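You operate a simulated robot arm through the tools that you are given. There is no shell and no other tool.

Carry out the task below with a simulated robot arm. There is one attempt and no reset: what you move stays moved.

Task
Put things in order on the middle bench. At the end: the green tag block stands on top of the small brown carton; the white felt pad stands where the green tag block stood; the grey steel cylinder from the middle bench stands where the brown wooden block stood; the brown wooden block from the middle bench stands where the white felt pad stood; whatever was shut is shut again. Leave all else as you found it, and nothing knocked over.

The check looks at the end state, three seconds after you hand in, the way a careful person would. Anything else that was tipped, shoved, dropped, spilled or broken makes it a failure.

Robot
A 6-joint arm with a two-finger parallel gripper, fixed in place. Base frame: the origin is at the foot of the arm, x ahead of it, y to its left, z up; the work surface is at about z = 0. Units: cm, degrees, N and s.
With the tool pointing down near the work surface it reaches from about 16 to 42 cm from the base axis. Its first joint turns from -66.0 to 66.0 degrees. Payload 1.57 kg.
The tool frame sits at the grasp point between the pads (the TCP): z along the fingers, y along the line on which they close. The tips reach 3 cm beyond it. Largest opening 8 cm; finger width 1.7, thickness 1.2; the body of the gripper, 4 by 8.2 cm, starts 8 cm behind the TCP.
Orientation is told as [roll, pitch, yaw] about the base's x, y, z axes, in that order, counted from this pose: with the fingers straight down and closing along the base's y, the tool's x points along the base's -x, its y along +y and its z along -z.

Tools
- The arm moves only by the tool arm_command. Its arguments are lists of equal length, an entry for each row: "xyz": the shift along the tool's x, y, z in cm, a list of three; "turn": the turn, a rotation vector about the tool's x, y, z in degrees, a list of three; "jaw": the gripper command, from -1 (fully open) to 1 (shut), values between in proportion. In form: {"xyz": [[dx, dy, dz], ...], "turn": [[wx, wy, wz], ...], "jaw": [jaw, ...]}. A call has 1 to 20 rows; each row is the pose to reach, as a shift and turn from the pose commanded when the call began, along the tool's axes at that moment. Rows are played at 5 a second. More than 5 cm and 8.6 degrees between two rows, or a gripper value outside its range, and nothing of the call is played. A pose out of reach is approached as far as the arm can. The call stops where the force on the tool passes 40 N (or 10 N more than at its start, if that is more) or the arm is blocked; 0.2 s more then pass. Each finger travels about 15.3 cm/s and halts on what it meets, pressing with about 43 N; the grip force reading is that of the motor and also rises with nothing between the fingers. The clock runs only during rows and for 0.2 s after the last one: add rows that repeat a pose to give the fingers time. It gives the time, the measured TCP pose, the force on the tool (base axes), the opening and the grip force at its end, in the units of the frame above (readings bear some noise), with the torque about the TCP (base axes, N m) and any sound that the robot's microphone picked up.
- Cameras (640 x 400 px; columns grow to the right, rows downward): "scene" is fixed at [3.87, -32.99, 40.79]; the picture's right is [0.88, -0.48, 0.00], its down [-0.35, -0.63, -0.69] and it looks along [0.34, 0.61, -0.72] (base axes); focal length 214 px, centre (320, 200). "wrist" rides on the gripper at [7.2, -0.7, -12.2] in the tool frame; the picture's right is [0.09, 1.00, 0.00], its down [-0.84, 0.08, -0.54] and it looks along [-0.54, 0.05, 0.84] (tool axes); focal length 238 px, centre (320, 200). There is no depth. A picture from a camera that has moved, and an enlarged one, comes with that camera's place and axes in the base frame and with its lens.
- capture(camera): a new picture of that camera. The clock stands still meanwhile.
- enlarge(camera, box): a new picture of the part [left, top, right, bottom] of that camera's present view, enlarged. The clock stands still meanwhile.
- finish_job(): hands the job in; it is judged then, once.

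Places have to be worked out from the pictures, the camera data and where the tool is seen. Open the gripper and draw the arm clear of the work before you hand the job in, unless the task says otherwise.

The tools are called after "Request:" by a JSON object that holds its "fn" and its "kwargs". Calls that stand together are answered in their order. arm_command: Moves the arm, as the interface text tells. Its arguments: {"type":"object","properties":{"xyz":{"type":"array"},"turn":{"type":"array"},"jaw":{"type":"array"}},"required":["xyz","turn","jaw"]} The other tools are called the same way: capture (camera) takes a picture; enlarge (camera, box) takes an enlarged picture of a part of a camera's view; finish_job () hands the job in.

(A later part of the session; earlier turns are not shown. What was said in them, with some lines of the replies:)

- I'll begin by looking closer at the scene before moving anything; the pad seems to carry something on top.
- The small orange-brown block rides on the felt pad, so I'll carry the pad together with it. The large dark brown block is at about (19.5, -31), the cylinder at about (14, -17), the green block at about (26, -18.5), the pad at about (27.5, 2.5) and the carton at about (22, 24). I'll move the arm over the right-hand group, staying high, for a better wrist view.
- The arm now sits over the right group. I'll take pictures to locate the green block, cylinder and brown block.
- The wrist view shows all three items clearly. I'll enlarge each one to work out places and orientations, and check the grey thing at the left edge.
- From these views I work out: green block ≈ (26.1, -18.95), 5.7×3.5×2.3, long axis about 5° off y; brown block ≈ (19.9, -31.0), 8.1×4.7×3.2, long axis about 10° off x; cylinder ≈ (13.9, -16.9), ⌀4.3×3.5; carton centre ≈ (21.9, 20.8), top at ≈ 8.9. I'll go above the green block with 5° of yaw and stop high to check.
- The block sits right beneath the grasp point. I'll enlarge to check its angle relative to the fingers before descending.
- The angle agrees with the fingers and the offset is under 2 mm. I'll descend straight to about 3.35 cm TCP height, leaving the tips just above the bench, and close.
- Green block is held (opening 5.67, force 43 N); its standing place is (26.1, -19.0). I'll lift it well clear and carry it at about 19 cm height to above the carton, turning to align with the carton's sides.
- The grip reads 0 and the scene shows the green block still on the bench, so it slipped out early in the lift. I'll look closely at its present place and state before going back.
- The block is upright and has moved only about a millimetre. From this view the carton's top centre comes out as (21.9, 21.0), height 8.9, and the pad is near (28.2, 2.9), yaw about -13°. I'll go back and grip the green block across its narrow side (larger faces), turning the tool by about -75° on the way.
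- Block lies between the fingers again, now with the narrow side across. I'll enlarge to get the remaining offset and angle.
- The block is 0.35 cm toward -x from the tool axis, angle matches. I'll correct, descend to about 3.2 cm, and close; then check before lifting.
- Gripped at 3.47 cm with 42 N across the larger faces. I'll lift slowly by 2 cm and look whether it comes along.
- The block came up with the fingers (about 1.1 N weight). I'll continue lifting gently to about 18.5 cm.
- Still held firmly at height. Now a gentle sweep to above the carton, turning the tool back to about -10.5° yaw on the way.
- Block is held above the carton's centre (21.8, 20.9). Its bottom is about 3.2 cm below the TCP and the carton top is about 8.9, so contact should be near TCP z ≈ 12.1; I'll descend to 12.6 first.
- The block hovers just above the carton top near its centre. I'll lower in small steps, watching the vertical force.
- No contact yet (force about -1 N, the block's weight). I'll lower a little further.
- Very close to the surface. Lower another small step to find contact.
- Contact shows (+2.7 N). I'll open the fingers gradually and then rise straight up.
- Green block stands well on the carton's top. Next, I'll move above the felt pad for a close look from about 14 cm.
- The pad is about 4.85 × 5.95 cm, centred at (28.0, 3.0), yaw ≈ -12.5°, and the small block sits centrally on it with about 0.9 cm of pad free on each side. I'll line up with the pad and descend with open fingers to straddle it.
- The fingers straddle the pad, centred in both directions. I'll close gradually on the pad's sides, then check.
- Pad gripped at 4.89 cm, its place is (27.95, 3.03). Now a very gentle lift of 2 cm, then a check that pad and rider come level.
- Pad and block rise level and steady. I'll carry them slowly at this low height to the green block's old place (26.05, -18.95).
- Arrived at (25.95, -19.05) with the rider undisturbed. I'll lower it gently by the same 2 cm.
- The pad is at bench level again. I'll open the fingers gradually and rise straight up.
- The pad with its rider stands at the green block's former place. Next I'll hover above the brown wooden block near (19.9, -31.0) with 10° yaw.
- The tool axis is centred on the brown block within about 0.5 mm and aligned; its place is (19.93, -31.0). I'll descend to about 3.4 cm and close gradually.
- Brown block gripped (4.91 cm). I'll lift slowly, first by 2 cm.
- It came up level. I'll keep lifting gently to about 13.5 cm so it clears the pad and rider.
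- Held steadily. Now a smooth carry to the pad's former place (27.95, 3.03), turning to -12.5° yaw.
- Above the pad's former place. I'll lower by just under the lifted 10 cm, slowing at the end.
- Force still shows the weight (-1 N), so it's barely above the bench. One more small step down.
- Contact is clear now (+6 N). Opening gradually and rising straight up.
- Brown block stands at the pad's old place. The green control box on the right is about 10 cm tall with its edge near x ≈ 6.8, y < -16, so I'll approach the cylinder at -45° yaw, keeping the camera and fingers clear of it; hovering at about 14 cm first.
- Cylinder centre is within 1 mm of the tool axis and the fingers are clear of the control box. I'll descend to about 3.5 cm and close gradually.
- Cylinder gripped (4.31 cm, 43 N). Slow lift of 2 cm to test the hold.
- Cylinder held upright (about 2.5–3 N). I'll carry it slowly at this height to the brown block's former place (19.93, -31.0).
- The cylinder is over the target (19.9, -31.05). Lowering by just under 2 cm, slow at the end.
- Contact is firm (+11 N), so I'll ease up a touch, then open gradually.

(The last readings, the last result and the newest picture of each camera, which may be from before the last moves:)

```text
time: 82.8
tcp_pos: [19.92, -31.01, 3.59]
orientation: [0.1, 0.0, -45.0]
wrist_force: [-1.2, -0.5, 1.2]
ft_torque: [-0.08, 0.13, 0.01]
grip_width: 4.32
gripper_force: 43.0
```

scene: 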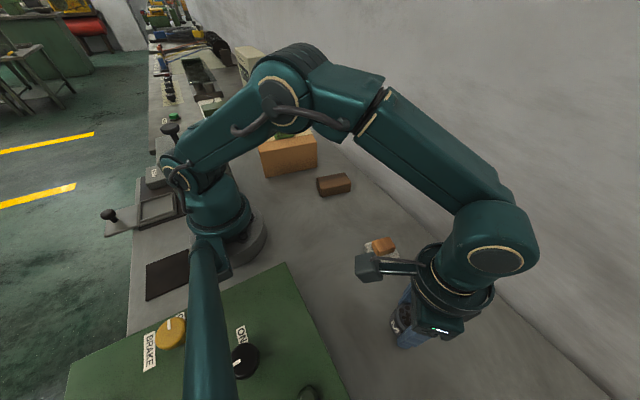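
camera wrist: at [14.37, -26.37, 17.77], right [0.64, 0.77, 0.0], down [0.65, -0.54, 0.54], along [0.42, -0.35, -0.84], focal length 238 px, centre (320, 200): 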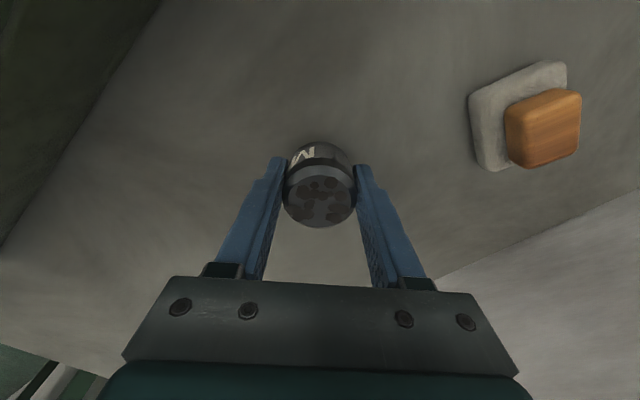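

Only light contact remains (+1.2 N). Opening the fingers and rising straight up.

Request:
{"fn": "arm_command", "kwargs": {"xyz": [[0, 0, 0], [0, 0, 0], [0, 0, 0], [0, 0, 0], [0, 0, 0], [0, 0, -0.6], [0, 0, -2.0], [0, 0, -4.0], [0, 0, -7.0], [0, 0, -10.0], [0, 0, -12.0], [0, 0, -12.0]], "turn": [[0, 0, 0], [0, 0, 0], [0, 0, 0], [0, 0, 0], [0, 0, 0], [0, 0, 0], [0, 0, 0], [0, 0, 0], [0, 0, 0], [0, 0, 0], [0, 0, 0], [0, 0, 0]], "jaw": [-0.05, -0.12, -0.25, -0.5, -0.8, -0.8, -0.8, -0.8, -0.8, -0.8, -1, -1]}}

Request:
{"fn": "capture", "kwargs": {"camera": "wrist"}}

Request:
{"fn": "capture", "kwargs": {"camera": "scene"}}

```text
time: 85.4
tcp_pos: [19.57, -31.03, 15.64]
orientation: [0.1, 0.0, -45.0]
wrist_force: [0.2, -0.4, 0.5]
ft_torque: [0.01, 0.0, 0.03]
grip_width: 7.98
gripper_force: 0.0
```

```text
taken
camera wrist: at [14.19, -26.38, 27.8], right [0.64, 0.77, 0.0], down [0.65, -0.54, 0.54], along [0.42, -0.35, -0.84], focal length 238 px, centre (320, 200)
```

wrist: 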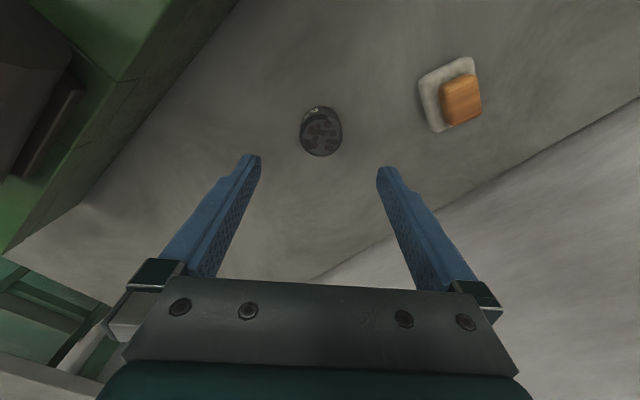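

```text
taken
```

scene: 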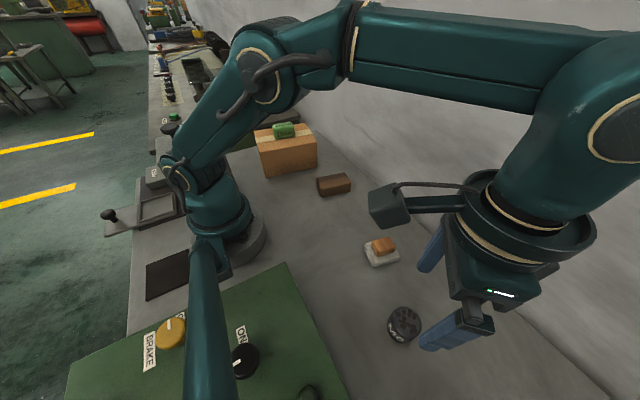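

All four items are in place and upright. I'll draw the arm back up toward its starting pose, clear of the work, and then inspect everything.

Request:
{"fn": "arm_command", "kwargs": {"xyz": [[0.8, 1.0, -0.7], [2.2, 2.7, -1.5], [3.8, 4.6, -2.4], [5.4, 6.6, -3.3], [7.0, 8.6, -4.2], [8.6, 10.5, -5.1], [10.2, 12.5, -6.0], [11.8, 14.4, -6.9], [13.4, 16.4, -7.8], [15.0, 18.3, -8.6], [16.6, 20.3, -9.4], [18.0, 22.0, -10.0], [18.99, 23.2, -10.3], [18.99, 23.2, -10.3]], "turn": [[0, 0, -2], [0, 0, -5], [0, 0, -9], [0, 0, -13], [0, 0, -17], [0, 0, -21], [0, 0, -25], [0, 0, -29], [0, 0, -33], [0, 0, -37], [0, 0, -40.5], [0, 0, -43.5], [0, 0, -45], [0, 0, -45]], "jaw": [-1, -1, -1, -1, -1, -1, -1, -1, -1, -1, -1, -1, -1, -1]}}

Request:
{"fn": "capture", "kwargs": {"camera": "scene"}}

Request:
{"fn": "capture", "kwargs": {"camera": "wrist"}}

Request:
{"fn": "enlarge", "kwargs": {"camera": "scene", "box": [320, 210, 480, 370]}}

Request:
{"fn": "enlarge", "kwargs": {"camera": "scene", "box": [240, 110, 400, 210]}}

```text
time: 88.4
tcp_pos: [22.79, -1.26, 25.87]
orientation: [0.1, -0.2, 0.1]
wrist_force: [-0.2, -0.7, 0.6]
ft_torque: [0.01, -0.04, 0.01]
grip_width: 8.01
gripper_force: 0.0
```

```text
taken
```

scene: 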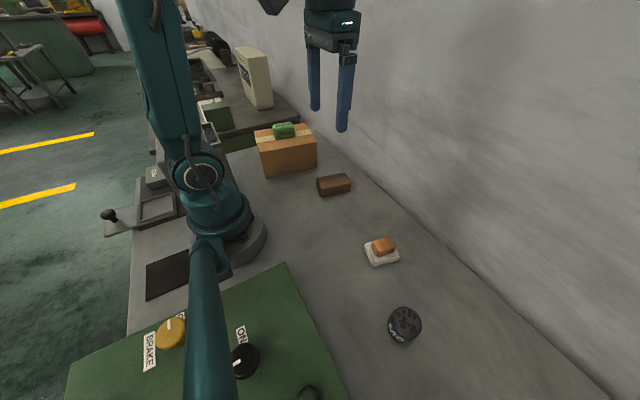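

```text
taken
camera wrist: at [15.73, -1.88, 38.15], right [-0.09, 1.0, 0.0], down [0.84, 0.08, 0.54], along [0.54, 0.05, -0.84], focal length 238 px, centre (320, 200)
```

wrist: 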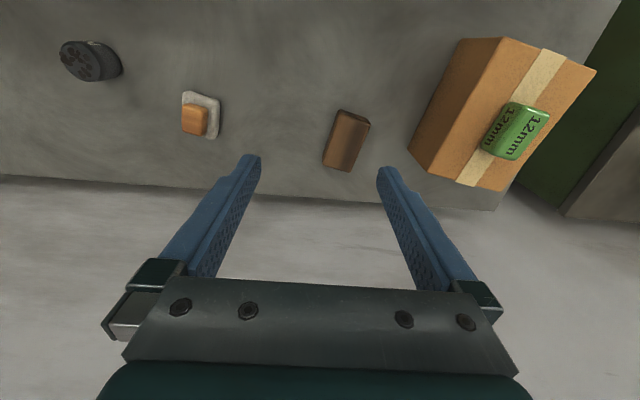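

```text
2.50 times, centred on (400, 290) of scene
camera zoom: at [3.87, -32.99, 40.79], right [0.88, -0.48, 0.0], down [-0.35, -0.63, -0.69], along [0.34, 0.61, -0.72], focal length 536 px, centre (120, -25)
```

zoom: 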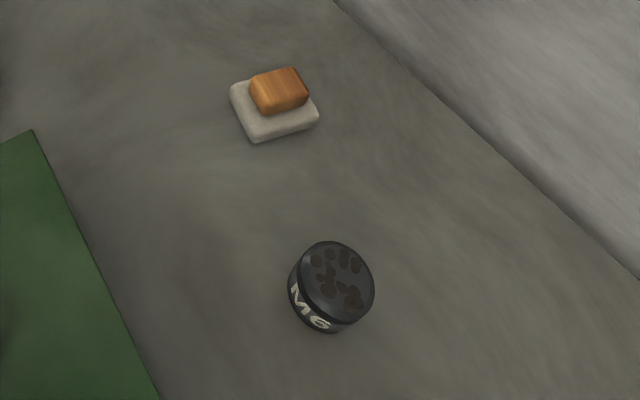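

```text
4.00 times, centred on (320, 160) of scene
camera zoom: at [3.87, -32.99, 40.79], right [0.88, -0.48, 0.0], down [-0.35, -0.63, -0.69], along [0.34, 0.61, -0.72], focal length 858 px, centre (320, 360)
```

zoom: 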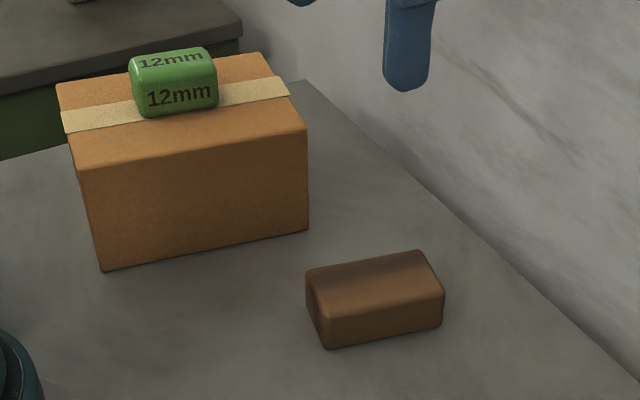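

Final check: green block on the carton, pad with its rider at the green block's old place, brown block at the pad's old place, cylinder upright at the brown block's old place. The carton and everything else are unchanged, the gripper is open and the arm is clear, so I'm handing in.

Request:
{"fn": "finish_job", "kwargs": {}}

```text
The job is handed in.
```

The job is handed in. In the final pictures everything you asked for is in place and upright. Positions are measured from the camera and arm readings, good to a few millimetres.

| Item | Where it stands now | Position (cm) |
|---|---|---|
| Green tag block | On top of the small brown carton, near its centre | about (21.8, 20.9) |
| White felt pad | Where the green tag block stood | about (26.0, -19.0) |
| Brown wooden block | Where the white felt pad stood | about (27.9, 3.1) |
| Grey steel cylinder | Where the brown wooden block stood | about (19.9, -31.0) |

- **Small wooden block on the pad:** it was sitting on the felt pad at the start. I carried the two together, so it is still on the pad. I took this to be what "leave all else as you found it" meant.
- **Slip with the green block:** my first lift lost it, and it settled about a millimetre from where it had stood, still upright. I gripped it across its narrow side the second time, and it held.
- **Left untouched:** I opened nothing, so there was nothing to shut again. The carton looks unmoved, and the arm did not touch the control box.

The gripper is open and the arm is back near its starting pose, clear of the bench.
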